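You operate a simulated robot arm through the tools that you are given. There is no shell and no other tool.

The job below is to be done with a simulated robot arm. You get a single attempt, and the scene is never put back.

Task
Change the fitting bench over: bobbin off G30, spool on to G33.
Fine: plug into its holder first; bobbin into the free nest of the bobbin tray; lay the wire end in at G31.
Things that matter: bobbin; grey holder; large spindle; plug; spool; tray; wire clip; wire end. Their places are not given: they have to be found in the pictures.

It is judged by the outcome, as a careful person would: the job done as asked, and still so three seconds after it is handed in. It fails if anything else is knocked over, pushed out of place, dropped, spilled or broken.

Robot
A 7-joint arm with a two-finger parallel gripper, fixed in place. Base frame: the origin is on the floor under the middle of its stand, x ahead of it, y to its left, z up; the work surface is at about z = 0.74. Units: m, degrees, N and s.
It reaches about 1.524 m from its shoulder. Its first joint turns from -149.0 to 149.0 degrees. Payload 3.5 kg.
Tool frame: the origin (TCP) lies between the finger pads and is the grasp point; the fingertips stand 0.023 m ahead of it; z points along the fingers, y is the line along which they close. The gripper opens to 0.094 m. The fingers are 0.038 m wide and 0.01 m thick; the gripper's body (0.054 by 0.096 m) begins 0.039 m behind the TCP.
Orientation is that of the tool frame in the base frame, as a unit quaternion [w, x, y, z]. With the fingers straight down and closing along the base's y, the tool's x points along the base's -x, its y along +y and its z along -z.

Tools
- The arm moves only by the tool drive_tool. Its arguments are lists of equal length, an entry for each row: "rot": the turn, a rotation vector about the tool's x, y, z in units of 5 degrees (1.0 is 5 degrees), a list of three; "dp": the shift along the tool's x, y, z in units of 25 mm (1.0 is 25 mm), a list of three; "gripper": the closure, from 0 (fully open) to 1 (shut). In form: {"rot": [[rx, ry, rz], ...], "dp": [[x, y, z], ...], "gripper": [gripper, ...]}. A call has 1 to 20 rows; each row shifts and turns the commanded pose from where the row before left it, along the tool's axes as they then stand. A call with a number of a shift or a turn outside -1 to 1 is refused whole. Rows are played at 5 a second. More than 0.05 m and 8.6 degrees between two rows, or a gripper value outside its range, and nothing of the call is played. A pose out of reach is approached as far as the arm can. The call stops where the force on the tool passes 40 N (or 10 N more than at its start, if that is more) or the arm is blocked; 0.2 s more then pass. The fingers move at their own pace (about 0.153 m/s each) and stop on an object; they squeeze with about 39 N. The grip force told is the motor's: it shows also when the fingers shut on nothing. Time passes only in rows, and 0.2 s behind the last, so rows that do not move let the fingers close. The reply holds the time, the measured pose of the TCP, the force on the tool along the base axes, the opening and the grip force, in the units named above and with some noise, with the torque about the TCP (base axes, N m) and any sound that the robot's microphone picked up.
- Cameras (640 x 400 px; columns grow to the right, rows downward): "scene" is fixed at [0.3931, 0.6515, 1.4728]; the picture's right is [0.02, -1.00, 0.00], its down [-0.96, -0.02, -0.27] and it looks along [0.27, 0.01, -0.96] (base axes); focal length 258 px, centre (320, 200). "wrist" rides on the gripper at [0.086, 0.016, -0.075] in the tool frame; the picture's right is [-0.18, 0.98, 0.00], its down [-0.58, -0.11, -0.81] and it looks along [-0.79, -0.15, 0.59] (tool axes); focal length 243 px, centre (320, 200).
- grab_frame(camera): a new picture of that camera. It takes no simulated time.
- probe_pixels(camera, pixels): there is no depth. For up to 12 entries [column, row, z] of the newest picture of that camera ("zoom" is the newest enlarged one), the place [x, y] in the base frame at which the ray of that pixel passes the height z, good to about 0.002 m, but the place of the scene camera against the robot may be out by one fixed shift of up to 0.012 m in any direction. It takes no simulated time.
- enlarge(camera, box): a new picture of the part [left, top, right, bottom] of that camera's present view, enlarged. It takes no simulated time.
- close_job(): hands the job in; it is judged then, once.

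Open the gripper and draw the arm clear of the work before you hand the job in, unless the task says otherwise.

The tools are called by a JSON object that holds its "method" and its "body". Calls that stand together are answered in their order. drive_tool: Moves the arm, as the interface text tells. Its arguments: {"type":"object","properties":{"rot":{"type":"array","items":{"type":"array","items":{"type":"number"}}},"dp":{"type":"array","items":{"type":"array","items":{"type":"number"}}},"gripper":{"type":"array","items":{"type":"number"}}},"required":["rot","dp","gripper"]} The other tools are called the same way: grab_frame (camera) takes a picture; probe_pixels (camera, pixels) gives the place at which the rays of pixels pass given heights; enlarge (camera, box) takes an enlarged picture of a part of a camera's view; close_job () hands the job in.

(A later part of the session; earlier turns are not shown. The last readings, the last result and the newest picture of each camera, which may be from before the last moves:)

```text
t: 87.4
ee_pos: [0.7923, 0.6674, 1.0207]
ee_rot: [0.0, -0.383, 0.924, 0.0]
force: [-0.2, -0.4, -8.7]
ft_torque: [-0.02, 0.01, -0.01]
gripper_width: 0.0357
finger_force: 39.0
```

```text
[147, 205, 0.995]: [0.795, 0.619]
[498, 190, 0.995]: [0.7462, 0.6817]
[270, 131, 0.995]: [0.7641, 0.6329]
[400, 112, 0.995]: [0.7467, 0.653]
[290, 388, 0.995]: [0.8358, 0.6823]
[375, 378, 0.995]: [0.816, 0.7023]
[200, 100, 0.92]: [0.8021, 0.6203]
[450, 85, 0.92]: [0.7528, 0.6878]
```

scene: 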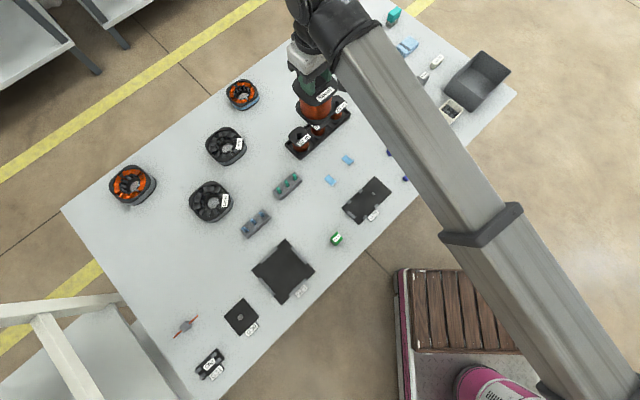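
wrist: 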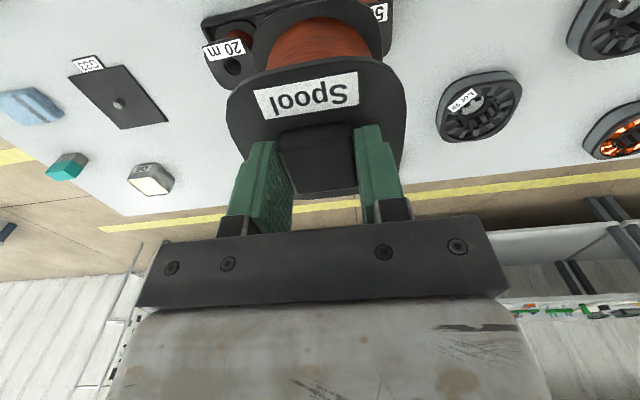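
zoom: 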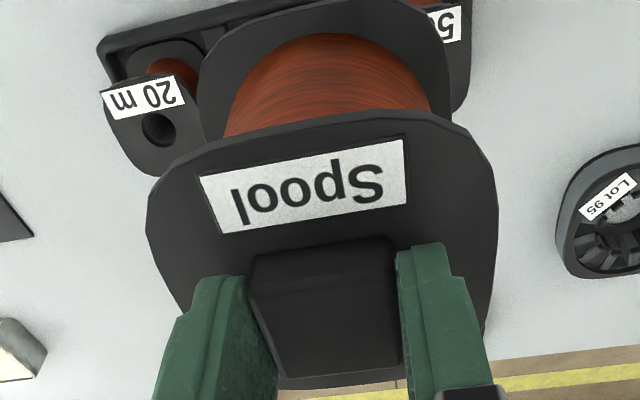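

The spool's axis is within about 1–2 mm of the TCP. I carry it over G33 at height (target TCP ≈ (1.0715, 0.4818)).

{"method": "drive_tool", "body": {"rot": [[0, 0, 0], [0, 0, 0], [0, 0, 0], [0, 0, 0], [0, 0, 0], [0, 0, 0], [0, 0, 0], [0, 0, 0], [0, 0, 0], [0, 0, 0], [0, 0, 0], [0, 0, 0], [0, 0, 0], [0, 0, 0], [0, 0, 0], [0, 0, 0], [0, 0, 0], [0, 0, 0], [0, 0, 0]], "dp": [[-0.06, -0.3, 0], [-0.12, -0.6, 0], [-0.17, -0.85, 0], [-0.17, -0.85, 0], [-0.17, -0.85, 0], [-0.17, -0.85, 0], [-0.17, -0.85, 0], [-0.17, -0.85, 0], [-0.17, -0.85, 0], [-0.17, -0.85, 0], [-0.17, -0.85, 0], [-0.17, -0.85, 0], [-0.17, -0.85, 0], [-0.17, -0.85, 0], [-0.17, -0.85, 0], [-0.15, -0.75, 0], [-0.1, -0.45, 0], [0, 0, 0], [0, 0, 0]], "gripper": [1, 1, 1, 1, 1, 1, 1, 1, 1, 1, 1, 1, 1, 1, 1, 1, 1, 1, 1]}}

{"method": "grab_frame", "body": {"camera": "wrist"}}

{"method": "grab_frame", "body": {"camera": "scene"}}

```text
t: 91.4
ee_pos: [1.0697, 0.4808, 1.0199]
ee_rot: [0.0, -0.383, 0.924, -0.001]
force: [0.9, 0.3, -8.0]
ft_torque: [0.03, 0.03, -0.01]
gripper_width: 0.0358
finger_force: 39.2
```

```text
taken
```

wrist: 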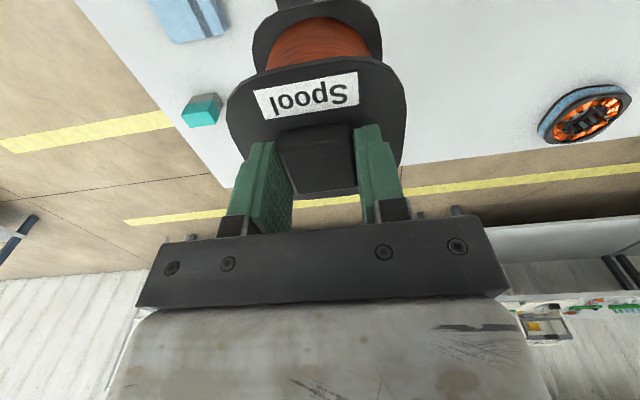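

```text
taken
```

scene: 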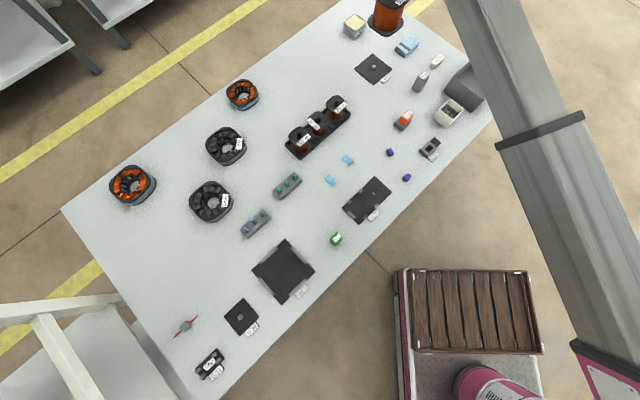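

The spool hovers over G33. I lower to about 34 mm above the stub top and check alignment against the plate.

{"method": "drive_tool", "body": {"rot": [[0, 0, 0], [0, 0, 0], [0, 0, 0], [0, 0, 0], [0, 0, 0], [0, 0, 0], [0, 0, 0], [0, 0, 0], [0, 0, 0]], "dp": [[0, 0, 0.4], [0, 0, 0.8], [0, 0, 0.8], [0, 0, 0.8], [0, 0, 0.8], [0, 0, 0.8], [0, 0, 0.6], [0, 0, 0], [0, 0, 0]], "gripper": [1, 1, 1, 1, 1, 1, 1, 1, 1]}}

{"method": "grab_frame", "body": {"camera": "wrist"}}

{"method": "grab_frame", "body": {"camera": "scene"}}

```text
t: 93.4
ee_pos: [1.0689, 0.4802, 0.8935]
ee_rot: [-0.001, -0.383, 0.924, 0.0]
force: [0.2, 0.5, -8.4]
ft_torque: [-0.01, 0.01, 0.06]
gripper_width: 0.0359
finger_force: 38.9
```

```text
taken
```

wrist: 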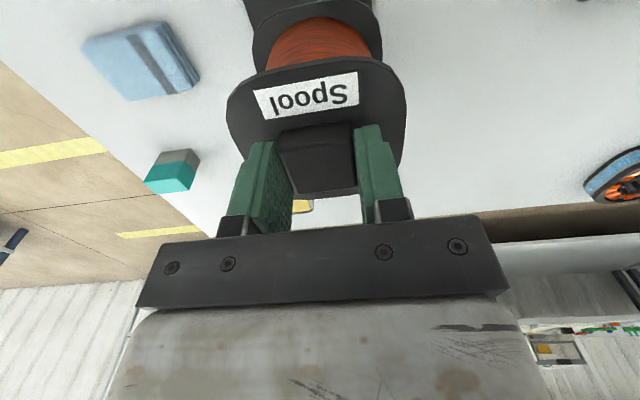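

```text
taken
```

scene: 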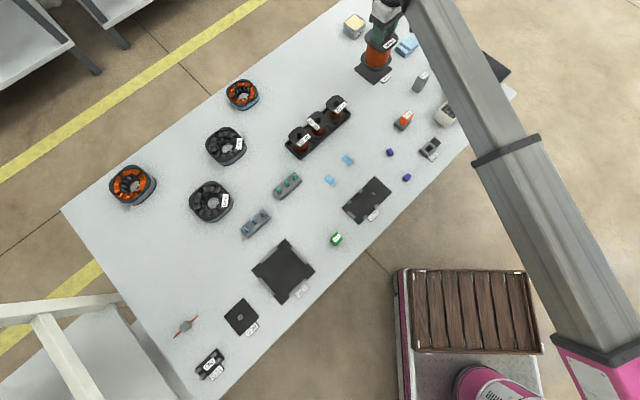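

I enlarge the top of the wrist view, where the plate's edges peek out beside the lower flange.

{"method": "enlarge", "body": {"camera": "wrist", "box": [225, 0, 405, 90]}}

{"method": "enlarge", "body": {"camera": "scene", "box": [330, 0, 430, 100]}}

```text
3.56 times, centred on (315, 45) of wrist
```

zoom: 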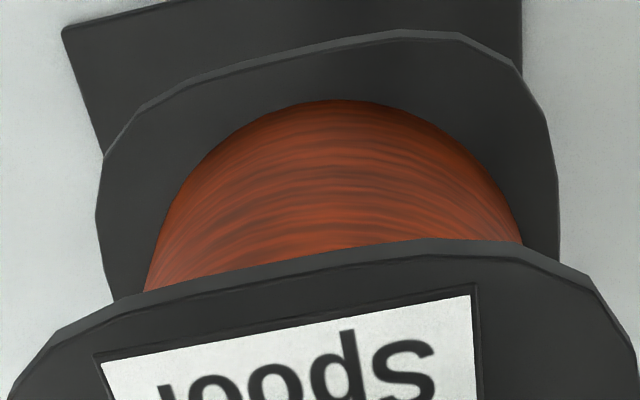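

```text
4.00 times, centred on (380, 50) of scene
```

zoom: 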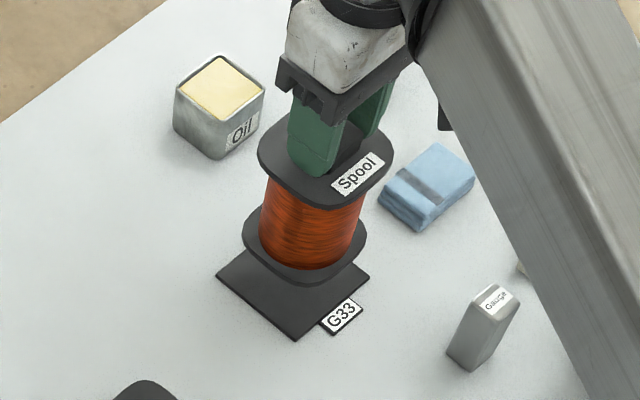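

Probing the visible plate corner and edges, and the lower flange's extremes, to compute their relative offset directly in this view.

{"method": "probe_pixels", "body": {"camera": "zoom", "pixels": [[63, 30, 0.744], [150, 8, 0.745], [523, 10, 0.745], [523, 60, 0.745], [85, 100, 0.744], [97, 215, 0.79], [558, 195, 0.79], [210, 74, 0.79], [400, 32, 0.79]]}}

{"method": "probe_pixels", "body": {"camera": "zoom", "pixels": [[63, 30, 0.744], [150, 8, 0.745], [523, 10, 0.745], [523, 60, 0.745], [85, 100, 0.744], [97, 215, 0.79], [558, 195, 0.79], [210, 74, 0.79], [400, 32, 0.79]]}}

{"method": "probe_pixels", "body": {"camera": "zoom", "pixels": [[63, 30, 0.744], [150, 8, 0.745], [523, 10, 0.745], [523, 60, 0.745], [85, 100, 0.744], [97, 215, 0.79], [558, 195, 0.79], [210, 74, 0.79], [400, 32, 0.79]]}}

```text
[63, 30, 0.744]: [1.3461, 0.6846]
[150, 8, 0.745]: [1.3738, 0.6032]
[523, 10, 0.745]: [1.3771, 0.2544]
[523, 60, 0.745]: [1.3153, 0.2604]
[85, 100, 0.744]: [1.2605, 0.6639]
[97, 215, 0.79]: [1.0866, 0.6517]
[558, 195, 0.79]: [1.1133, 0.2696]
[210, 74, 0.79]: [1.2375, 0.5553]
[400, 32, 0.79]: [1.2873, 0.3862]
```

```text
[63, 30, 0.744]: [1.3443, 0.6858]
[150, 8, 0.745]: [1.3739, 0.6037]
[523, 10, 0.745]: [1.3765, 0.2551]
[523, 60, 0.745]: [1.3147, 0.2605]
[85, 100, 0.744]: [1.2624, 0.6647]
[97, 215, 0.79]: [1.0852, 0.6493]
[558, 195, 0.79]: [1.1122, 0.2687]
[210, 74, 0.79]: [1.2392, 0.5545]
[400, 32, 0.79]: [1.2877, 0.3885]
```

```text
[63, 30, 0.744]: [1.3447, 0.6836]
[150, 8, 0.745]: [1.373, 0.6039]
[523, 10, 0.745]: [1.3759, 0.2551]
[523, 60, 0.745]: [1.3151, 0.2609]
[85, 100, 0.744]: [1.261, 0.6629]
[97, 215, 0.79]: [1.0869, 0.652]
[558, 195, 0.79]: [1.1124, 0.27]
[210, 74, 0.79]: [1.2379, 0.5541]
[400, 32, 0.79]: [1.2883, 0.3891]
```

Those probes used the scene zoom (the newest). I take the wrist zoom again and probe it.

{"method": "enlarge", "body": {"camera": "wrist", "box": [225, 0, 405, 90]}}

{"method": "probe_pixels", "body": {"camera": "zoom", "pixels": [[63, 30, 0.744], [150, 8, 0.745], [523, 10, 0.745], [523, 60, 0.745], [85, 100, 0.744], [97, 215, 0.79], [558, 195, 0.79], [210, 74, 0.79], [400, 32, 0.79]]}}

{"method": "probe_pixels", "body": {"camera": "zoom", "pixels": [[63, 30, 0.744], [150, 8, 0.745], [523, 10, 0.745], [523, 60, 0.745], [85, 100, 0.744], [97, 215, 0.79], [558, 195, 0.79], [210, 74, 0.79], [400, 32, 0.79]]}}

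{"method": "probe_pixels", "body": {"camera": "zoom", "pixels": [[63, 30, 0.744], [150, 8, 0.745], [523, 10, 0.745], [523, 60, 0.745], [85, 100, 0.744], [97, 215, 0.79], [558, 195, 0.79], [210, 74, 0.79], [400, 32, 0.79]]}}

```text
3.56 times, centred on (315, 45) of wrist
```

zoom: 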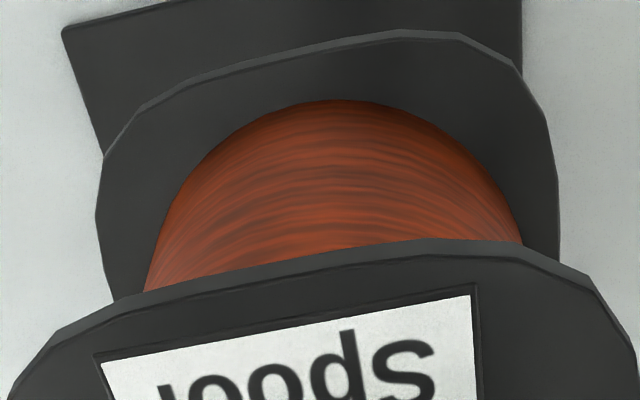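

```text
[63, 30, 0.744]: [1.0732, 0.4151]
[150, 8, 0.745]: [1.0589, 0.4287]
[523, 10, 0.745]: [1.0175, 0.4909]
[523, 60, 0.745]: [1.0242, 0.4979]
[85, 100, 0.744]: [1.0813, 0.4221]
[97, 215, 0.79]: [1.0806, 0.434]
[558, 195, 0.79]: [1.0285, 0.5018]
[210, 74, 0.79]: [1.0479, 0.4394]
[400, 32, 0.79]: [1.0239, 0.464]
```

```text
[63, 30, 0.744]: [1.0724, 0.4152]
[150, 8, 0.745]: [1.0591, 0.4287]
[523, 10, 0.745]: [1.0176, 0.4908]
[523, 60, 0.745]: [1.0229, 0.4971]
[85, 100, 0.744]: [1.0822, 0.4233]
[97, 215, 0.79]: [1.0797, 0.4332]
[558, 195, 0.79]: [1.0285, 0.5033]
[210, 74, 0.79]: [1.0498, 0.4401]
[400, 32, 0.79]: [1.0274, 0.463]
```

```text
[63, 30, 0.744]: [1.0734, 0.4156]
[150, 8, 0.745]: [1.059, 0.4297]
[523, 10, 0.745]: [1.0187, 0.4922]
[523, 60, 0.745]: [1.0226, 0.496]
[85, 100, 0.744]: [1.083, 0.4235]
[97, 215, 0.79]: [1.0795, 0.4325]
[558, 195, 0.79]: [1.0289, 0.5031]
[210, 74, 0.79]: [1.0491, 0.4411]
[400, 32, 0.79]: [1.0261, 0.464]
```

Along tool x the spool needs about +2.9 mm further; for tool y I need better flange side points, so I probe more of them along both sides.

{"method": "probe_pixels", "body": {"camera": "zoom", "pixels": [[104, 260, 0.79], [112, 295, 0.79], [558, 220, 0.79], [559, 255, 0.79], [555, 165, 0.79], [305, 50, 0.79], [345, 40, 0.79], [250, 64, 0.79], [98, 240, 0.79]]}}

{"method": "probe_pixels", "body": {"camera": "zoom", "pixels": [[104, 260, 0.79], [112, 295, 0.79], [558, 220, 0.79], [559, 255, 0.79], [555, 165, 0.79], [305, 50, 0.79], [345, 40, 0.79], [250, 64, 0.79], [98, 240, 0.79]]}}

{"method": "probe_pixels", "body": {"camera": "zoom", "pixels": [[104, 260, 0.79], [112, 295, 0.79], [558, 220, 0.79], [559, 255, 0.79], [555, 165, 0.79], [305, 50, 0.79], [345, 40, 0.79], [250, 64, 0.79], [98, 240, 0.79]]}}

```text
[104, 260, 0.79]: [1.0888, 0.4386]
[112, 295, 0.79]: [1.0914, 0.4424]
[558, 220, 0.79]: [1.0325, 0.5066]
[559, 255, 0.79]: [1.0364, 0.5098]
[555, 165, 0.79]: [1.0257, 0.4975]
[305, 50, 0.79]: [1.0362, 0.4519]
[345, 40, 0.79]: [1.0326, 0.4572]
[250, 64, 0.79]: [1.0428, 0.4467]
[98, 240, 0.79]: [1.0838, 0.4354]
```

```text
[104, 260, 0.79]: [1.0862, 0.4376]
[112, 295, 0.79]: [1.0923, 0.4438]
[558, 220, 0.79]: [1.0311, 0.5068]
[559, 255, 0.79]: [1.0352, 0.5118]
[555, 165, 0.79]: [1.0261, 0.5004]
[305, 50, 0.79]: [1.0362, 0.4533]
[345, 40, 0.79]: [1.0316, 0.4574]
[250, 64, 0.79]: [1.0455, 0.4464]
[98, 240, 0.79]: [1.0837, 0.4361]
```

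```text
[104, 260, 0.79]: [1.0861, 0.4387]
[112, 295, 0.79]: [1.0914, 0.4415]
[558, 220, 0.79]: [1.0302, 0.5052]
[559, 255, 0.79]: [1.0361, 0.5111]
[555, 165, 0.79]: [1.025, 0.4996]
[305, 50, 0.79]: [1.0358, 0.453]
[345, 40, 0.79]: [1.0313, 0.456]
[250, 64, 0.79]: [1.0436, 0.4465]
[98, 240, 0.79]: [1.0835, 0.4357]
```

The in-view comparison says the spool should shift about −2 to −3.7 mm in tool y, the pose-based one about −0.5. I take several still readings to average out the pose noise.

{"method": "drive_tool", "body": {"rot": [[0, 0, 0]], "dp": [[0, 0, 0]], "gripper": [1]}}

{"method": "drive_tool", "body": {"rot": [[0, 0, 0]], "dp": [[0, 0, 0]], "gripper": [1]}}

{"method": "drive_tool", "body": {"rot": [[0, 0, 0]], "dp": [[0, 0, 0]], "gripper": [1]}}

{"method": "enlarge", "body": {"camera": "wrist", "box": [225, 0, 405, 90]}}

{"method": "probe_pixels", "body": {"camera": "zoom", "pixels": [[63, 30, 0.744], [150, 8, 0.745], [523, 10, 0.745], [523, 60, 0.745], [85, 100, 0.744], [112, 295, 0.79], [104, 260, 0.79], [558, 220, 0.79], [559, 255, 0.79], [305, 50, 0.79], [345, 40, 0.79]]}}

```text
t: 93.8
ee_pos: [1.0692, 0.48, 0.8932]
ee_rot: [0.001, -0.383, 0.924, 0.0]
force: [-0.1, -0.5, -9.8]
ft_torque: [-0.02, 0.01, 0.0]
gripper_width: 0.0357
finger_force: 38.8
```

```text
t: 94.2
ee_pos: [1.069, 0.4796, 0.8943]
ee_rot: [0.0, -0.382, 0.924, 0.0]
force: [-1.0, -0.3, -9.4]
ft_torque: [-0.02, -0.02, -0.02]
gripper_width: 0.0357
finger_force: 39.3
```

```text
t: 94.6
ee_pos: [1.069, 0.48, 0.8939]
ee_rot: [0.0, -0.383, 0.924, 0.0]
force: [0.0, -0.4, -8.2]
ft_torque: [0.03, 0.02, -0.01]
gripper_width: 0.0357
finger_force: 39.4
```

```text
3.56 times, centred on (315, 45) of wrist
```

zoom: 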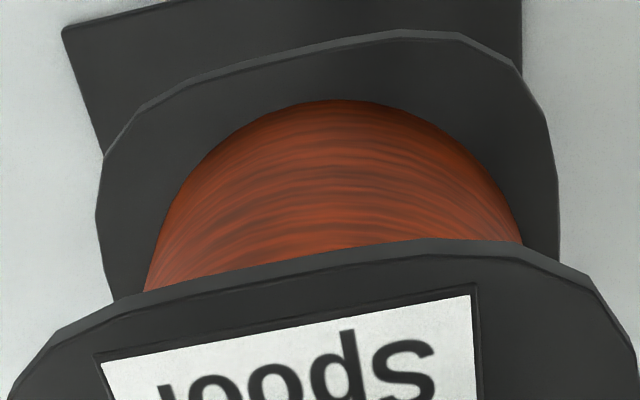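

```text
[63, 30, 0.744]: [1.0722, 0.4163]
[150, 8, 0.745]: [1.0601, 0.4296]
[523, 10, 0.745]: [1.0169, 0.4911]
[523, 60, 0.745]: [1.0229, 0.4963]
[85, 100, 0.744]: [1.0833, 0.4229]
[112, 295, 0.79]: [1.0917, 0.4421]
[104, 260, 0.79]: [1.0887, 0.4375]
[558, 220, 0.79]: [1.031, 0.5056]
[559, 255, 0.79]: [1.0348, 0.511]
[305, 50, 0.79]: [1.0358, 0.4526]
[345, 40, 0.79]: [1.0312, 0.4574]
```

Pose readings agree within 0.5 mm, so the TCP is at (1.069, 0.480). To calibrate any lateral camera bias I look at the finger pads, which are symmetric about the tool axis, and the knob and top flange.

{"method": "enlarge", "body": {"camera": "wrist", "box": [215, 50, 415, 215]}}

```text
2.42 times, centred on (315, 132) of wrist
```

zoom: 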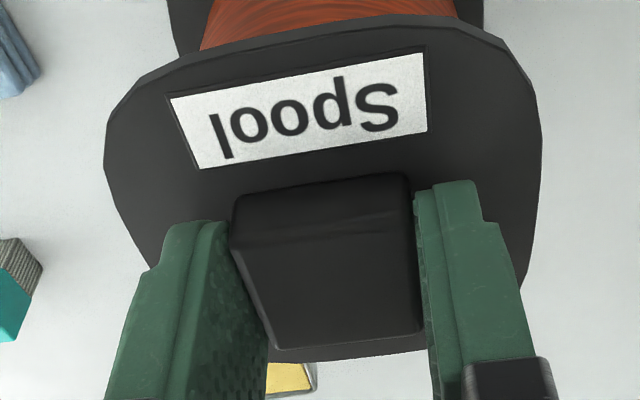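

Probing the inner pad corners of both fingertips (z≈0.8705) and knob-top/flange points to find the camera's lateral bias.

{"method": "probe_pixels", "body": {"camera": "zoom", "pixels": [[229, 222, 0.8705], [413, 193, 0.8705], [167, 228, 0.8705], [481, 183, 0.8705], [275, 348, 0.888], [424, 333, 0.888], [234, 240, 0.888], [411, 215, 0.888], [106, 160, 0.868], [542, 150, 0.868], [113, 190, 0.868], [541, 190, 0.868]]}}

{"method": "probe_pixels", "body": {"camera": "zoom", "pixels": [[229, 222, 0.8705], [413, 193, 0.8705], [167, 228, 0.8705], [481, 183, 0.8705], [275, 348, 0.888], [424, 333, 0.888], [234, 240, 0.888], [411, 215, 0.888], [106, 160, 0.868], [542, 150, 0.868], [113, 190, 0.868], [541, 190, 0.868]]}}

```text
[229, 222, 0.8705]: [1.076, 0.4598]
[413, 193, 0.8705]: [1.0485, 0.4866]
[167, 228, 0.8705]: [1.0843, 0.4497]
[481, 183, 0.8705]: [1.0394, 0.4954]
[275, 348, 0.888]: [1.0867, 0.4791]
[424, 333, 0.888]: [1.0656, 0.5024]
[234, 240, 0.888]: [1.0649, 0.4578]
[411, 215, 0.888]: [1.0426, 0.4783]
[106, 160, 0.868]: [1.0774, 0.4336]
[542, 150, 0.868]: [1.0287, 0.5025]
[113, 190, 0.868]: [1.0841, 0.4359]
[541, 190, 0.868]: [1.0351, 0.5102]
```

```text
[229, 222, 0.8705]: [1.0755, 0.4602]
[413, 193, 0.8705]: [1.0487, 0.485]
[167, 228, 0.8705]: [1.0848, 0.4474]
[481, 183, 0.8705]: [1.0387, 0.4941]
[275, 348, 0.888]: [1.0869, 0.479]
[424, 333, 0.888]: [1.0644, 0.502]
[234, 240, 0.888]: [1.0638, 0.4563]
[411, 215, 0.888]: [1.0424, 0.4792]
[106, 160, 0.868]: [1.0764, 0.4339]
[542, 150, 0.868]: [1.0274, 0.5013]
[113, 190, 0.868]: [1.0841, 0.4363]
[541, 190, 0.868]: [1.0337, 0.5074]
```

Fingertips check out unbiased; the spool sits about +1.5 mm in tool y relative to the TCP. Combining estimates I shift −2.2 mm in both tool x and y and lower to about 8 mm above the stub, where parallax is small.

{"method": "drive_tool", "body": {"rot": [[0, 0, 0], [0, 0, 0], [0, 0, 0], [0, 0, 0], [0, 0, 0]], "dp": [[-0.088, -0.088, 0], [0, 0, 0.35], [0, 0, 0.35], [0, 0, 0.3], [0, 0, 0]], "gripper": [1, 1, 1, 1, 1]}}

{"method": "grab_frame", "body": {"camera": "wrist"}}

{"method": "enlarge", "body": {"camera": "wrist", "box": [225, 0, 405, 90]}}

{"method": "enlarge", "body": {"camera": "scene", "box": [345, 20, 425, 100]}}

```text
t: 95.8
ee_pos: [1.0732, 0.4796, 0.8709]
ee_rot: [-0.001, -0.383, 0.924, 0.001]
force: [-0.3, 0.3, -9.0]
ft_torque: [-0.02, -0.03, 0.03]
gripper_width: 0.0357
finger_force: 39.5
```

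```text
taken
```

wrist: 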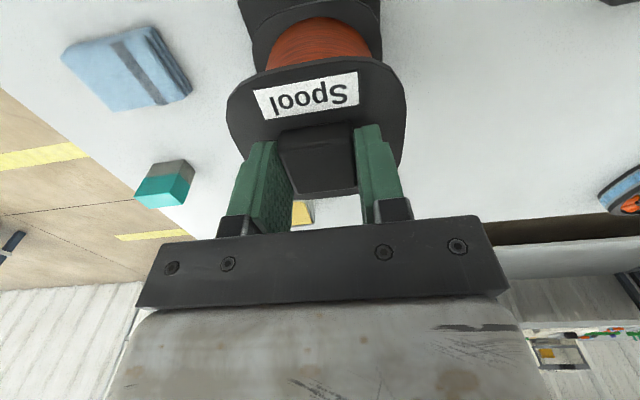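

```text
3.56 times, centred on (315, 45) of wrist
```

zoom: 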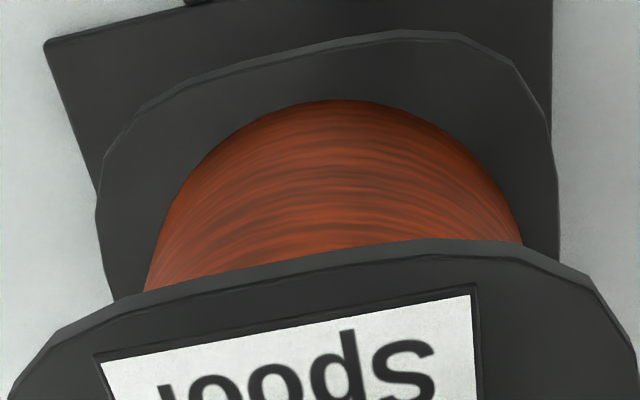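

```text
5.00 times, centred on (385, 60) of scene
```

zoom: 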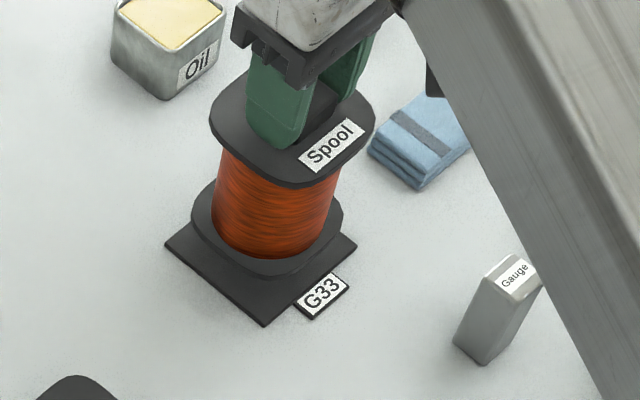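

I re-take the wrist zoom and probe plate and flange edges at this lower height.

{"method": "enlarge", "body": {"camera": "wrist", "box": [225, 0, 405, 90]}}

{"method": "probe_pixels", "body": {"camera": "zoom", "pixels": [[46, 44, 0.745], [120, 23, 0.745], [552, 15, 0.745], [553, 90, 0.745], [75, 128, 0.745], [112, 295, 0.772], [104, 260, 0.772], [558, 220, 0.772], [559, 255, 0.772], [305, 50, 0.767], [345, 40, 0.767]]}}

{"method": "probe_pixels", "body": {"camera": "zoom", "pixels": [[46, 44, 0.745], [120, 23, 0.745], [552, 15, 0.745], [553, 90, 0.745], [75, 128, 0.745], [112, 295, 0.772], [104, 260, 0.772], [558, 220, 0.772], [559, 255, 0.772], [305, 50, 0.767], [345, 40, 0.767]]}}

{"method": "probe_pixels", "body": {"camera": "zoom", "pixels": [[46, 44, 0.745], [120, 23, 0.745], [552, 15, 0.745], [553, 90, 0.745], [75, 128, 0.745], [112, 295, 0.772], [104, 260, 0.772], [558, 220, 0.772], [559, 255, 0.772], [305, 50, 0.767], [345, 40, 0.767]]}}

```text
3.56 times, centred on (315, 45) of wrist
```

zoom: 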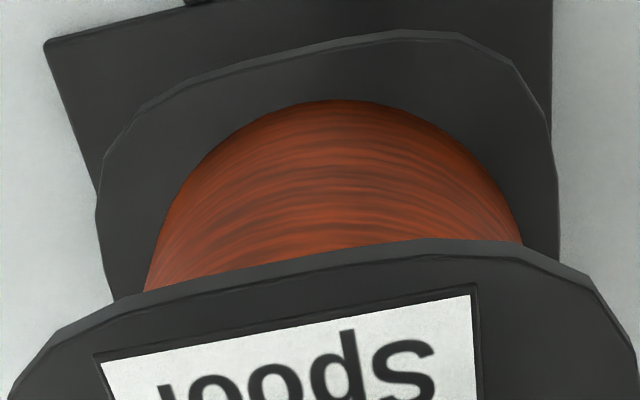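

```text
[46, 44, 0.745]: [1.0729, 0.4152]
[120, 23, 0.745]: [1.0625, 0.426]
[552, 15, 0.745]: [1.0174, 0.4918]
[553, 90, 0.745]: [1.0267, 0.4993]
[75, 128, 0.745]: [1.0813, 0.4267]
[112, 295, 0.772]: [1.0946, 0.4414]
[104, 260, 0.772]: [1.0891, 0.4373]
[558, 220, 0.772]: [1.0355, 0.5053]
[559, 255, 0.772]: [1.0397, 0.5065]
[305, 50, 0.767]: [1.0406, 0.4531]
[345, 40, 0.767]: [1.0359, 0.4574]
```

```text
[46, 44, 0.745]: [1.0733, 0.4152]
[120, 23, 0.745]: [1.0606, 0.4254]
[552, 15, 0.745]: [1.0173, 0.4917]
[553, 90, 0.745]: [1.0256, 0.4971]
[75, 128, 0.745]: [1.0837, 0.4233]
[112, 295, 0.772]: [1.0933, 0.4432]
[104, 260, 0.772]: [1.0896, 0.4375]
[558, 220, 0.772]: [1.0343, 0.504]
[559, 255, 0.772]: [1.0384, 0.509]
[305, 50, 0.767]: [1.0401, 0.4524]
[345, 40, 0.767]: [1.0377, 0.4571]
```

```text
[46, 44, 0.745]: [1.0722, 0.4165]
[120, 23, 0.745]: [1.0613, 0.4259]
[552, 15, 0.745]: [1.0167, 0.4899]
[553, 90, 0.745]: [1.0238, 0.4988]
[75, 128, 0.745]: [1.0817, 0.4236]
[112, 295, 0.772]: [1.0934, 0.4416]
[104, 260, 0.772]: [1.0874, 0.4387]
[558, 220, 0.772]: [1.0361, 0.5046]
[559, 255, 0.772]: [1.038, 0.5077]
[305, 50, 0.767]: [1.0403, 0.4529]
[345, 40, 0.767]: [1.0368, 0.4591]
```

In this view the spool centre matches the plate within 0.5 mm across and 0.8 mm along. I nudge +0.7 mm in tool x and lower to the stub, watching the force.

{"method": "drive_tool", "body": {"rot": [[0, 0, 0], [0, 0, 0], [0, 0, 0], [0, 0, 0], [0, 0, 0]], "dp": [[0.028, 0, 0], [0, 0, 0.12], [0, 0, 0.12], [0, 0, 0.06], [0, 0, 0]], "gripper": [1, 1, 1, 1, 1]}}

```text
t: 97.0
ee_pos: [1.0724, 0.4806, 0.8623]
ee_rot: [0.001, -0.383, 0.924, -0.001]
force: [0.9, 0.3, -9.2]
ft_torque: [0.01, 0.0, -0.01]
gripper_width: 0.0356
finger_force: 38.7
```

Bottom is at about 0.759, just above the stub top. I creep down in ~1 mm steps watching for early contact.

{"method": "drive_tool", "body": {"rot": [[0, 0, 0], [0, 0, 0], [0, 0, 0]], "dp": [[0, 0, 0.05], [0, 0, 0.05], [0, 0, 0]], "gripper": [1, 1, 1]}}

{"method": "drive_tool", "body": {"rot": [[0, 0, 0], [0, 0, 0], [0, 0, 0]], "dp": [[0, 0, 0.04], [0, 0, 0.04], [0, 0, 0]], "gripper": [1, 1, 1]}}

```text
t: 97.8
ee_pos: [1.074, 0.4799, 0.8595]
ee_rot: [0.0, -0.382, 0.924, -0.001]
force: [-1.5, 0.2, -9.3]
ft_torque: [0.0, -0.01, 0.01]
gripper_width: 0.036
finger_force: 39.3
```

```text
t: 98.6
ee_pos: [1.0735, 0.4828, 0.8576]
ee_rot: [0.0, -0.383, 0.924, 0.0]
force: [-0.2, 0.2, -8.8]
ft_torque: [-0.05, 0.04, 0.0]
gripper_width: 0.0359
finger_force: 38.8
```

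No contact yet with the bottom at about 0.754, which suggests the stub is entering the bore. I re-read and continue.

{"method": "drive_tool", "body": {"rot": [[0, 0, 0]], "dp": [[0, 0, 0]], "gripper": [1]}}

{"method": "enlarge", "body": {"camera": "wrist", "box": [225, 0, 405, 90]}}

{"method": "probe_pixels", "body": {"camera": "zoom", "pixels": [[112, 295, 0.759], [104, 260, 0.759], [558, 220, 0.759], [559, 255, 0.759], [305, 50, 0.754], [345, 40, 0.754]]}}

```text
t: 99.0
ee_pos: [1.0731, 0.4804, 0.8576]
ee_rot: [0.0, -0.383, 0.924, 0.0]
force: [0.7, -0.9, -8.6]
ft_torque: [-0.03, 0.01, 0.01]
gripper_width: 0.0357
finger_force: 39.1
```

```text
3.56 times, centred on (315, 45) of wrist
```

zoom: 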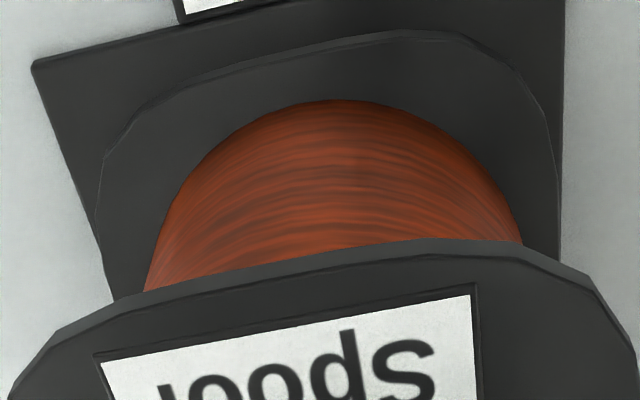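

```text
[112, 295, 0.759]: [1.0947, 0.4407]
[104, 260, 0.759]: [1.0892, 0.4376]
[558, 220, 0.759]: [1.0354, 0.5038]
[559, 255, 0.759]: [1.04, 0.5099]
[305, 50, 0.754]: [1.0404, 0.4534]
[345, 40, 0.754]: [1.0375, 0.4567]
```

Alignment still good (flange centre matches plate centre). I continue lowering the remaining ~9 mm in small steps.

{"method": "drive_tool", "body": {"rot": [[0, 0, 0], [0, 0, 0], [0, 0, 0], [0, 0, 0]], "dp": [[0, 0, 0.06], [0, 0, 0.06], [0, 0, 0.06], [0, 0, 0]], "gripper": [1, 1, 1, 1]}}

```text
t: 100.0
ee_pos: [1.0748, 0.4797, 0.8537]
ee_rot: [0.0, -0.383, 0.924, -0.001]
force: [-0.7, -1.3, -8.8]
ft_torque: [-0.03, 0.03, 0.02]
gripper_width: 0.0358
finger_force: 39.0
```

Still carrying full weight at bottom ≈0.750, well past the stub top, so the stub is in the bore. I go on to the plate.

{"method": "drive_tool", "body": {"rot": [[0, 0, 0], [0, 0, 0], [0, 0, 0], [0, 0, 0]], "dp": [[0, 0, 0.05], [0, 0, 0.05], [0, 0, 0.04], [0, 0, 0]], "gripper": [1, 1, 1, 1]}}

```text
t: 101.0
ee_pos: [1.0747, 0.4799, 0.8502]
ee_rot: [0.0, -0.383, 0.924, 0.0]
force: [-0.9, -1.2, -8.3]
ft_torque: [0.0, 0.01, -0.01]
gripper_width: 0.0358
finger_force: 38.8
```

Bottom at about 0.7466, still no contact. Two more 1 mm steps.

{"method": "drive_tool", "body": {"rot": [[0, 0, 0], [0, 0, 0], [0, 0, 0]], "dp": [[0, 0, 0.04], [0, 0, 0.03], [0, 0, 0]], "gripper": [1, 1, 1]}}

```text
t: 101.8
ee_pos: [1.0754, 0.4787, 0.8496]
ee_rot: [0.001, -0.383, 0.924, 0.0]
force: [1.8, 1.6, -2.9]
ft_torque: [0.0, 0.04, -0.01]
gripper_width: 0.0357
finger_force: 38.7
```

The load is starting to be carried by the plate (force −8.8 → −2.9 N). One more small step to seat it.

{"method": "drive_tool", "body": {"rot": [[0, 0, 0], [0, 0, 0]], "dp": [[0, 0, 0.03], [0, 0, 0]], "gripper": [1, 1]}}

{"method": "enlarge", "body": {"camera": "wrist", "box": [225, 0, 405, 90]}}

{"method": "enlarge", "body": {"camera": "scene", "box": [345, 20, 425, 100]}}

```text
t: 102.4
ee_pos: [1.0739, 0.4786, 0.848]
ee_rot: [0.0, -0.382, 0.924, 0.0]
force: [-0.6, 2.4, 7.5]
ft_torque: [-0.19, 0.27, -0.08]
gripper_width: 0.0358
finger_force: 39.0
```

```text
3.56 times, centred on (315, 45) of wrist
```

zoom: 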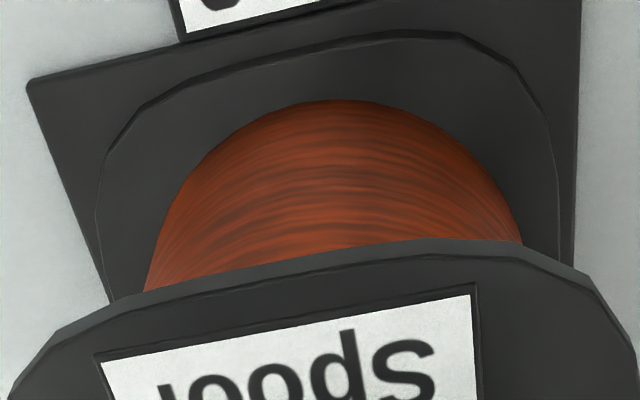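

```text
5.00 times, centred on (385, 60) of scene
```

zoom: 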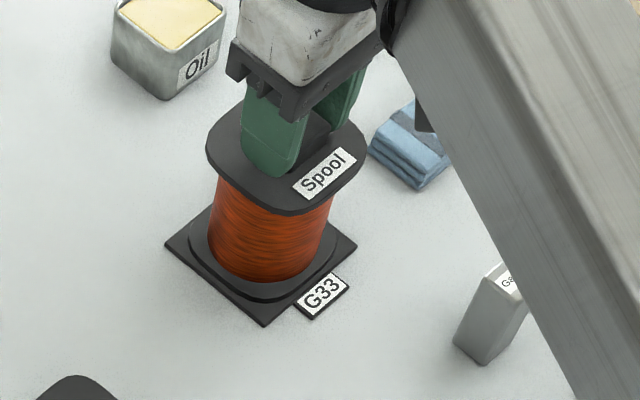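

Seated: force is now +7.5 N and the bottom is at plate height, centred on G33. I ease off slightly and open the fingers.

{"method": "drive_tool", "body": {"rot": [[0, 0, 0], [0, 0, 0], [0, 0, 0], [0, 0, 0]], "dp": [[0, 0, -0.03], [0, 0, 0], [0, 0, 0], [0, 0, 0]], "gripper": [1, 0.6, 0.45, 0.3]}}

{"method": "grab_frame", "body": {"camera": "wrist"}}

```text
t: 103.4
ee_pos: [1.0735, 0.4783, 0.8489]
ee_rot: [0.001, -0.382, 0.924, 0.0]
force: [0.6, 0.2, -0.5]
ft_torque: [-0.02, -0.01, 0.03]
gripper_width: 0.0655
finger_force: 0.0
```

```text
taken
```

wrist: 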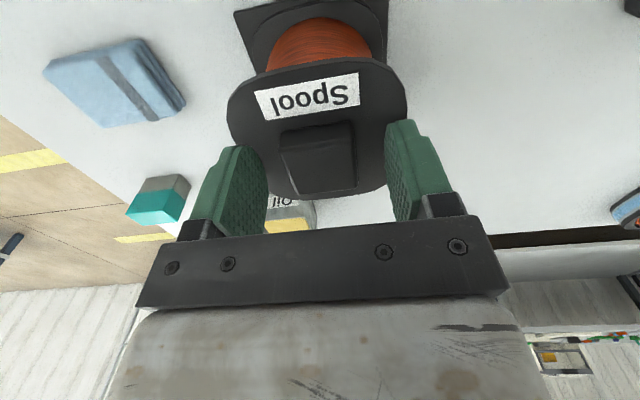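

The fingers are free of the knob. I rise straight up and check the spool.

{"method": "drive_tool", "body": {"rot": [[0, 0, 0], [0, 0, 0], [0, 0, 0], [0, 0, 0], [0, 0, 0], [0, 0, 0], [0, 0, 0], [0, 0, 0]], "dp": [[0, 0, -0.3], [0, 0, -0.6], [0, 0, -1], [0, 0, -1], [0, 0, -1], [0, 0, -1], [0, 0, -1], [0, 0, 0]], "gripper": [0.3, 0.3, 0.3, 0.3, 0.3, 0.3, 0.3, 0.3]}}

{"method": "grab_frame", "body": {"camera": "wrist"}}

{"method": "enlarge", "body": {"camera": "scene", "box": [335, 0, 435, 100]}}

```text
t: 105.2
ee_pos: [1.0727, 0.479, 0.9981]
ee_rot: [0.0, -0.382, 0.924, 0.0]
force: [-1.0, 0.4, -0.4]
ft_torque: [-0.02, 0.04, 0.0]
gripper_width: 0.0656
finger_force: 0.0
```

```text
taken
```

wrist: 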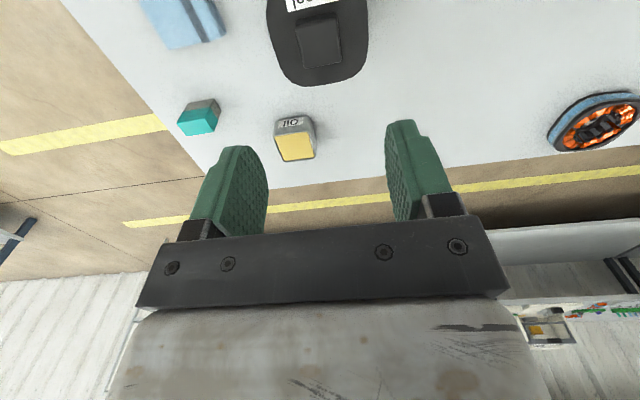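

```text
4.00 times, centred on (385, 50) of scene
```

zoom: 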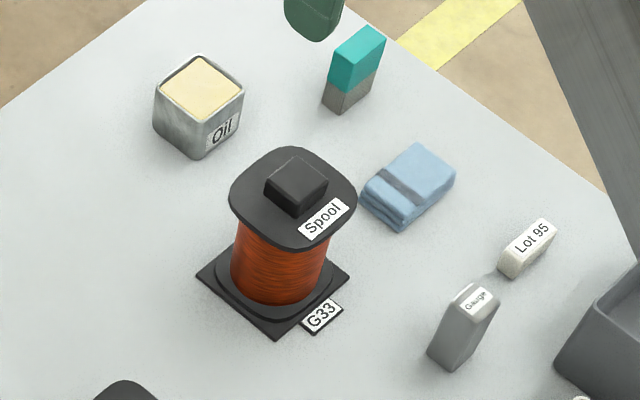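

The spool stands centred on G33. Now the wire end: I travel back to the far-left end of the bench at height.

{"method": "drive_tool", "body": {"rot": [[0, 0, 0], [0, 0, 0], [0, 0, 0], [0, 0, 0], [0, 0, 0], [0, 0, 0], [0, 0, 0], [0, 0, 0], [0, 0, 0], [0, 0, 0], [0, 0, 0], [0, 0, 0], [0, 0, 0], [0, 0, 0], [0, 0, 0], [0, 0, 0], [0, 0, 0], [0, 0, 0], [0, 0, 0], [0, 0, 0]], "dp": [[0.2, 0.5, -0.2], [0.405, 0.943, 0], [0.405, 0.943, 0], [0.405, 0.943, 0], [0.405, 0.943, 0], [0.405, 0.943, 0], [0.405, 0.943, 0], [0.405, 0.943, 0], [0.405, 0.943, 0], [0.405, 0.943, 0], [0.405, 0.943, 0], [0.405, 0.943, 0], [0.405, 0.943, 0], [0.405, 0.943, 0], [0.405, 0.943, 0], [0.405, 0.943, 0], [0.405, 0.943, 0], [0.405, 0.943, 0], [0.405, 0.943, 0], [0.405, 0.943, 0]], "gripper": [0.3, 0.3, 0.3, 0.3, 0.3, 0.3, 0.3, 0.3, 0.3, 0.3, 0.3, 0.3, 0.3, 0.3, 0.3, 0.3, 0.3, 0.3, 0.3, 0.3]}}

{"method": "drive_tool", "body": {"rot": [[0, 0, 0], [0, 0, 0], [0, 0, 0], [0, 0, 0], [0, 0, 0], [0, 0, 0], [0, 0, 0], [0, 0, 0], [0, 0, 0], [0, 0, 0], [0, 0, 0], [0, 0, 0], [0, 0, 0], [0, 0, 0], [0, 0, 0], [0, 0, 0], [0, 0, 0], [0, 0, 0], [0, 0, 0]], "dp": [[0.405, 0.943, 0], [0.405, 0.943, 0], [0.405, 0.943, 0], [0.405, 0.943, 0], [0.405, 0.943, 0], [0.405, 0.943, 0], [0.405, 0.943, 0], [0.405, 0.943, 0], [0.405, 0.943, 0], [0.405, 0.943, 0], [0.405, 0.943, 0], [0.405, 0.943, 0], [0.405, 0.943, 0], [0.405, 0.943, 0], [0.405, 0.943, 0.3], [0.405, 0.943, 0.5], [0.405, 0.943, 0.5], [0.405, 0.943, 0.5], [0, 0, 0]], "gripper": [0.3, 0.3, 0.3, 0.3, 0.3, 0.3, 0.3, 0.3, 0.3, 0.3, 0.3, 0.3, 0.3, 0.3, 0.3, 0.3, 0.3, 0.3, 0.3]}}

{"method": "grab_frame", "body": {"camera": "wrist"}}

{"method": "grab_frame", "body": {"camera": "scene"}}

```text
t: 109.4
ee_pos: [0.6081, 0.67, 1.0007]
ee_rot: [0.0, -0.383, 0.924, 0.001]
force: [-0.8, 0.2, 0.9]
ft_torque: [0.05, -0.02, -0.03]
gripper_width: 0.0657
finger_force: 0.0
```

```text
t: 113.4
ee_pos: [0.179, 0.8386, 0.9552]
ee_rot: [0.0, -0.383, 0.924, 0.0]
force: [0.5, 0.0, -0.3]
ft_torque: [-0.01, 0.02, 0.02]
gripper_width: 0.0659
finger_force: 0.0
```

```text
taken
```

wrist: 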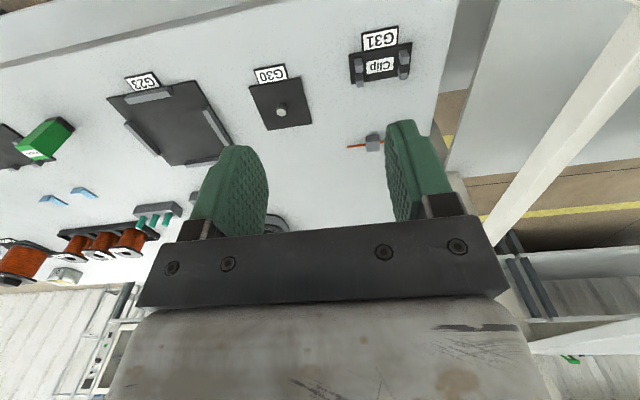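

```text
taken
```

scene: 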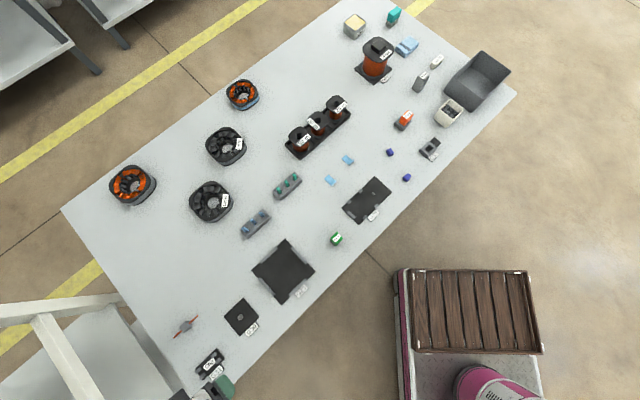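

The clip G31 is at (380,65) and the wire end at (375,145), near the right finger. I shift along tool +y so both are between the fingers in the view.

{"method": "drive_tool", "body": {"rot": [[0, 0, 0], [0, 0, 0], [0, 0, 0], [0, 0, 0]], "dp": [[0.2, 0.8, 0], [0.2, 0.8, 0], [0.2, 0.8, 0], [0, 0, 0]], "gripper": [0.3, 0.3, 0.3, 0.3]}}

{"method": "grab_frame", "body": {"camera": "wrist"}}

{"method": "enlarge", "body": {"camera": "wrist", "box": [250, 40, 390, 180]}}

```text
t: 114.4
ee_pos: [0.1249, 0.8686, 0.956]
ee_rot: [0.0, -0.383, 0.924, -0.001]
force: [0.0, -0.2, -0.5]
ft_torque: [0.0, -0.01, 0.01]
gripper_width: 0.0659
finger_force: 0.1
```

```text
taken
```

wrist: 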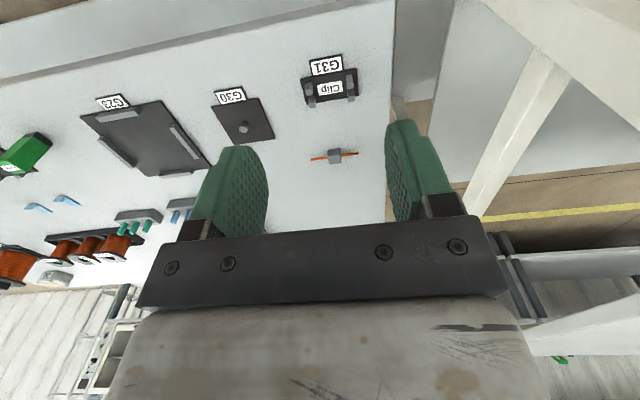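

```text
2.86 times, centred on (320, 110) of wrist
```

zoom: 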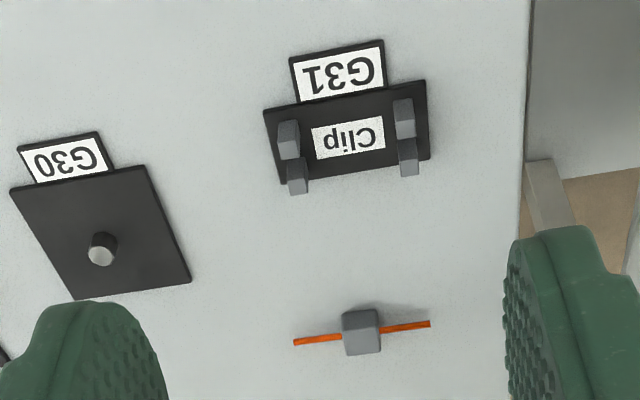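

Both are oriented nearly the same way. I enlarge the clip and the wire end individually.

{"method": "enlarge", "body": {"camera": "wrist", "box": [295, 45, 365, 110]}}

{"method": "enlarge", "body": {"camera": "wrist", "box": [300, 135, 365, 175]}}

```text
6.15 times, centred on (330, 78) of wrist
```

zoom: 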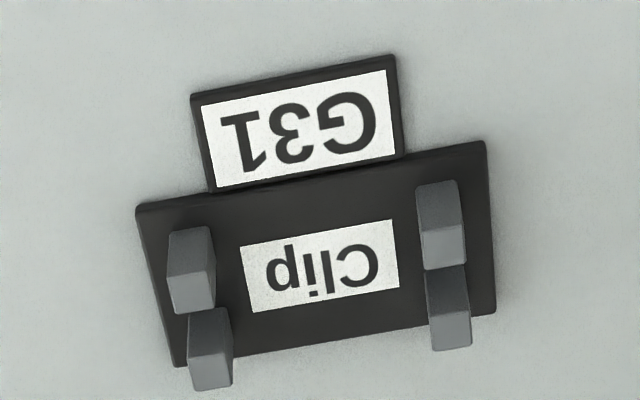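

```text
9.85 times, centred on (332, 155) of wrist
```

zoom: 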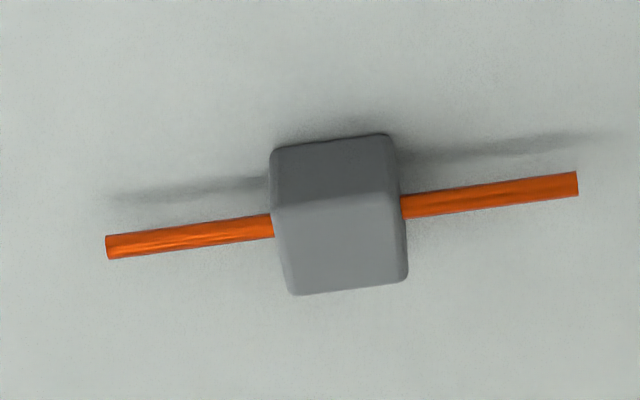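

Before choosing the grip I check the rack at the bench's left end in the scene view, since the gripper must work close to it.

{"method": "enlarge", "body": {"camera": "scene", "box": [0, 240, 240, 400]}}

{"method": "enlarge", "body": {"camera": "wrist", "box": [380, 0, 640, 200]}}

```text
2.50 times, centred on (120, 320) of scene
```

zoom: 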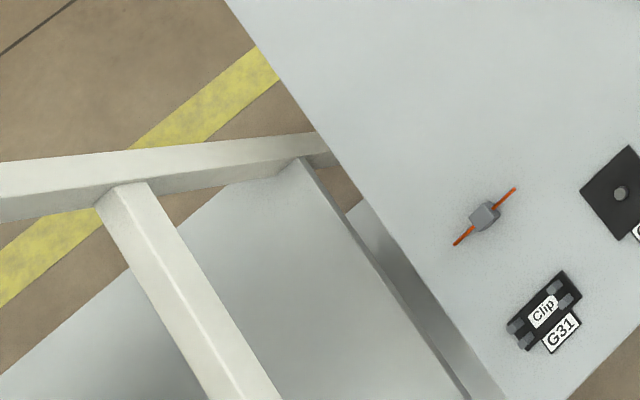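

```text
2.00 times, centred on (510, 100) of wrist
```

zoom: 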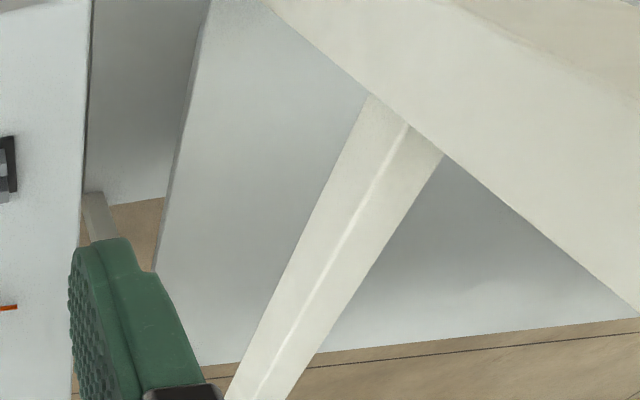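

The rack's posts stand only a few cm beyond the bench's end, so the camera side should point inward. I turn the tool another −90° (camera toward the bench centre), which also makes the fingers close across the wire's block.

{"method": "drive_tool", "body": {"rot": [[0, 0, -1], [0, 0, -1], [0, 0, -1], [0, 0, -1], [0, 0, -1], [0, 0, -1], [0, 0, -1], [0, 0, -1], [0, 0, -1], [0, 0, -1], [0, 0, -1], [0, 0, -1], [0, 0, -1], [0, 0, -1], [0, 0, -1], [0, 0, -1], [0, 0, -1], [0, 0, -1], [0, 0, 0]], "dp": [[0, 0, 0], [0, 0, 0], [0, 0, 0], [0, 0, 0], [0, 0, 0], [0, 0, 0], [0, 0, 0], [0, 0, 0], [0, 0, 0], [0, 0, 0], [0, 0, 0], [0, 0, 0], [0, 0, 0], [0, 0, 0], [0, 0, 0], [0, 0, 0], [0, 0, 0], [0, 0, 0], [0, 0, 0]], "gripper": [0.3, 0.3, 0.3, 0.3, 0.3, 0.3, 0.3, 0.3, 0.3, 0.3, 0.3, 0.3, 0.3, 0.3, 0.3, 0.3, 0.3, 0.3, 0.3]}}

{"method": "grab_frame", "body": {"camera": "wrist"}}

{"method": "grab_frame", "body": {"camera": "scene"}}

```text
t: 118.4
ee_pos: [0.1264, 0.8704, 0.954]
ee_rot: [0.0, 0.924, -0.383, 0.0]
force: [-0.4, 0.0, 0.8]
ft_torque: [0.01, 0.01, 0.01]
gripper_width: 0.0657
finger_force: 0.0
```

```text
taken
```

wrist: 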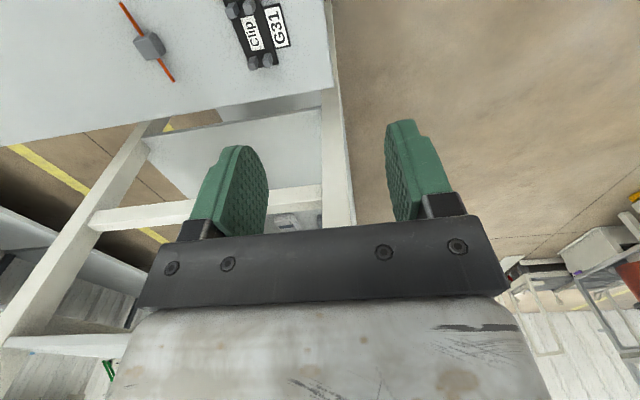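

```text
taken
```

scene: 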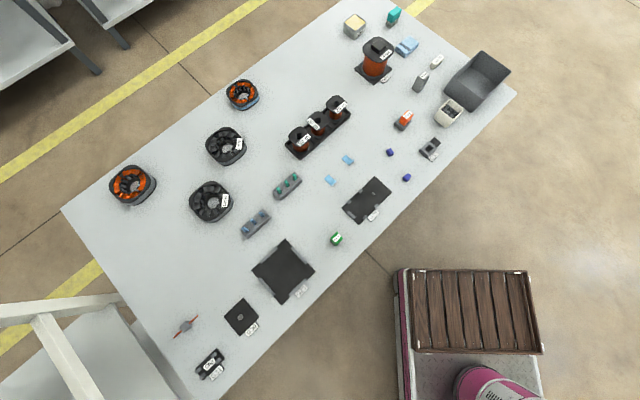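

The tool reached the turned pose. From several views the rack's frame sits at about 4–5 cm beyond the bench edge with a bar near z≈0.88; the gripper stays clear of it in this orientation. I move to a close view of the wire end.

{"method": "drive_tool", "body": {"rot": [[0, 0, 0], [0, 0, 0], [0, 0, 0], [0, 0, 0], [0, 0, 0], [0, 0, 0], [0, 0, 0], [0, 0, 0]], "dp": [[0.817, -0.863, 0.45], [0.817, -0.863, 0.45], [0.817, -0.863, 0.45], [0.817, -0.863, 0.45], [0.817, -0.863, 0.45], [0.817, -0.863, 0.45], [0.817, -0.863, 0.45], [0, 0, 0]], "gripper": [0.3, 0.3, 0.3, 0.3, 0.3, 0.3, 0.3, 0.3]}}

{"method": "grab_frame", "body": {"camera": "wrist"}}

{"method": "grab_frame", "body": {"camera": "scene"}}

```text
t: 120.2
ee_pos: [0.3317, 0.8796, 0.8758]
ee_rot: [-0.001, 0.924, -0.383, 0.0]
force: [0.5, 0.6, 0.7]
ft_torque: [0.02, -0.01, -0.02]
gripper_width: 0.0657
finger_force: 0.1
```

```text
taken
```

wrist: 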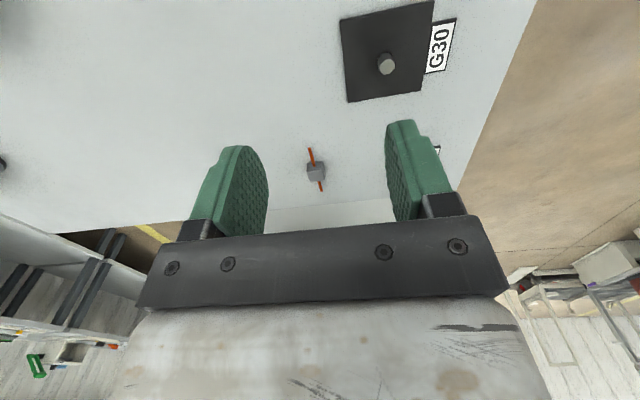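

```text
taken
```

scene: 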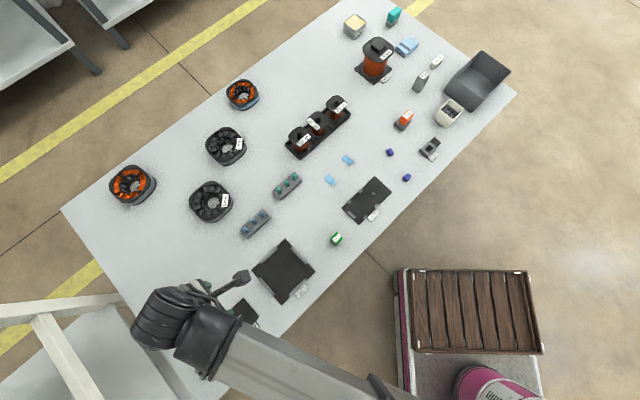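

The wire end is at (316,170) between the fingers. I enlarge it.

{"method": "enlarge", "body": {"camera": "wrist", "box": [280, 135, 355, 205]}}

```text
5.71 times, centred on (318, 170) of wrist
```

zoom: 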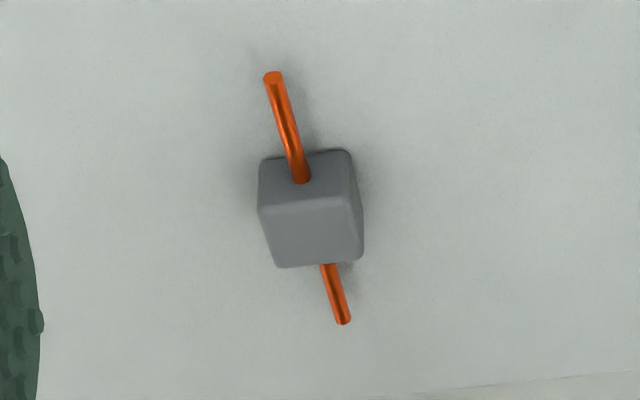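

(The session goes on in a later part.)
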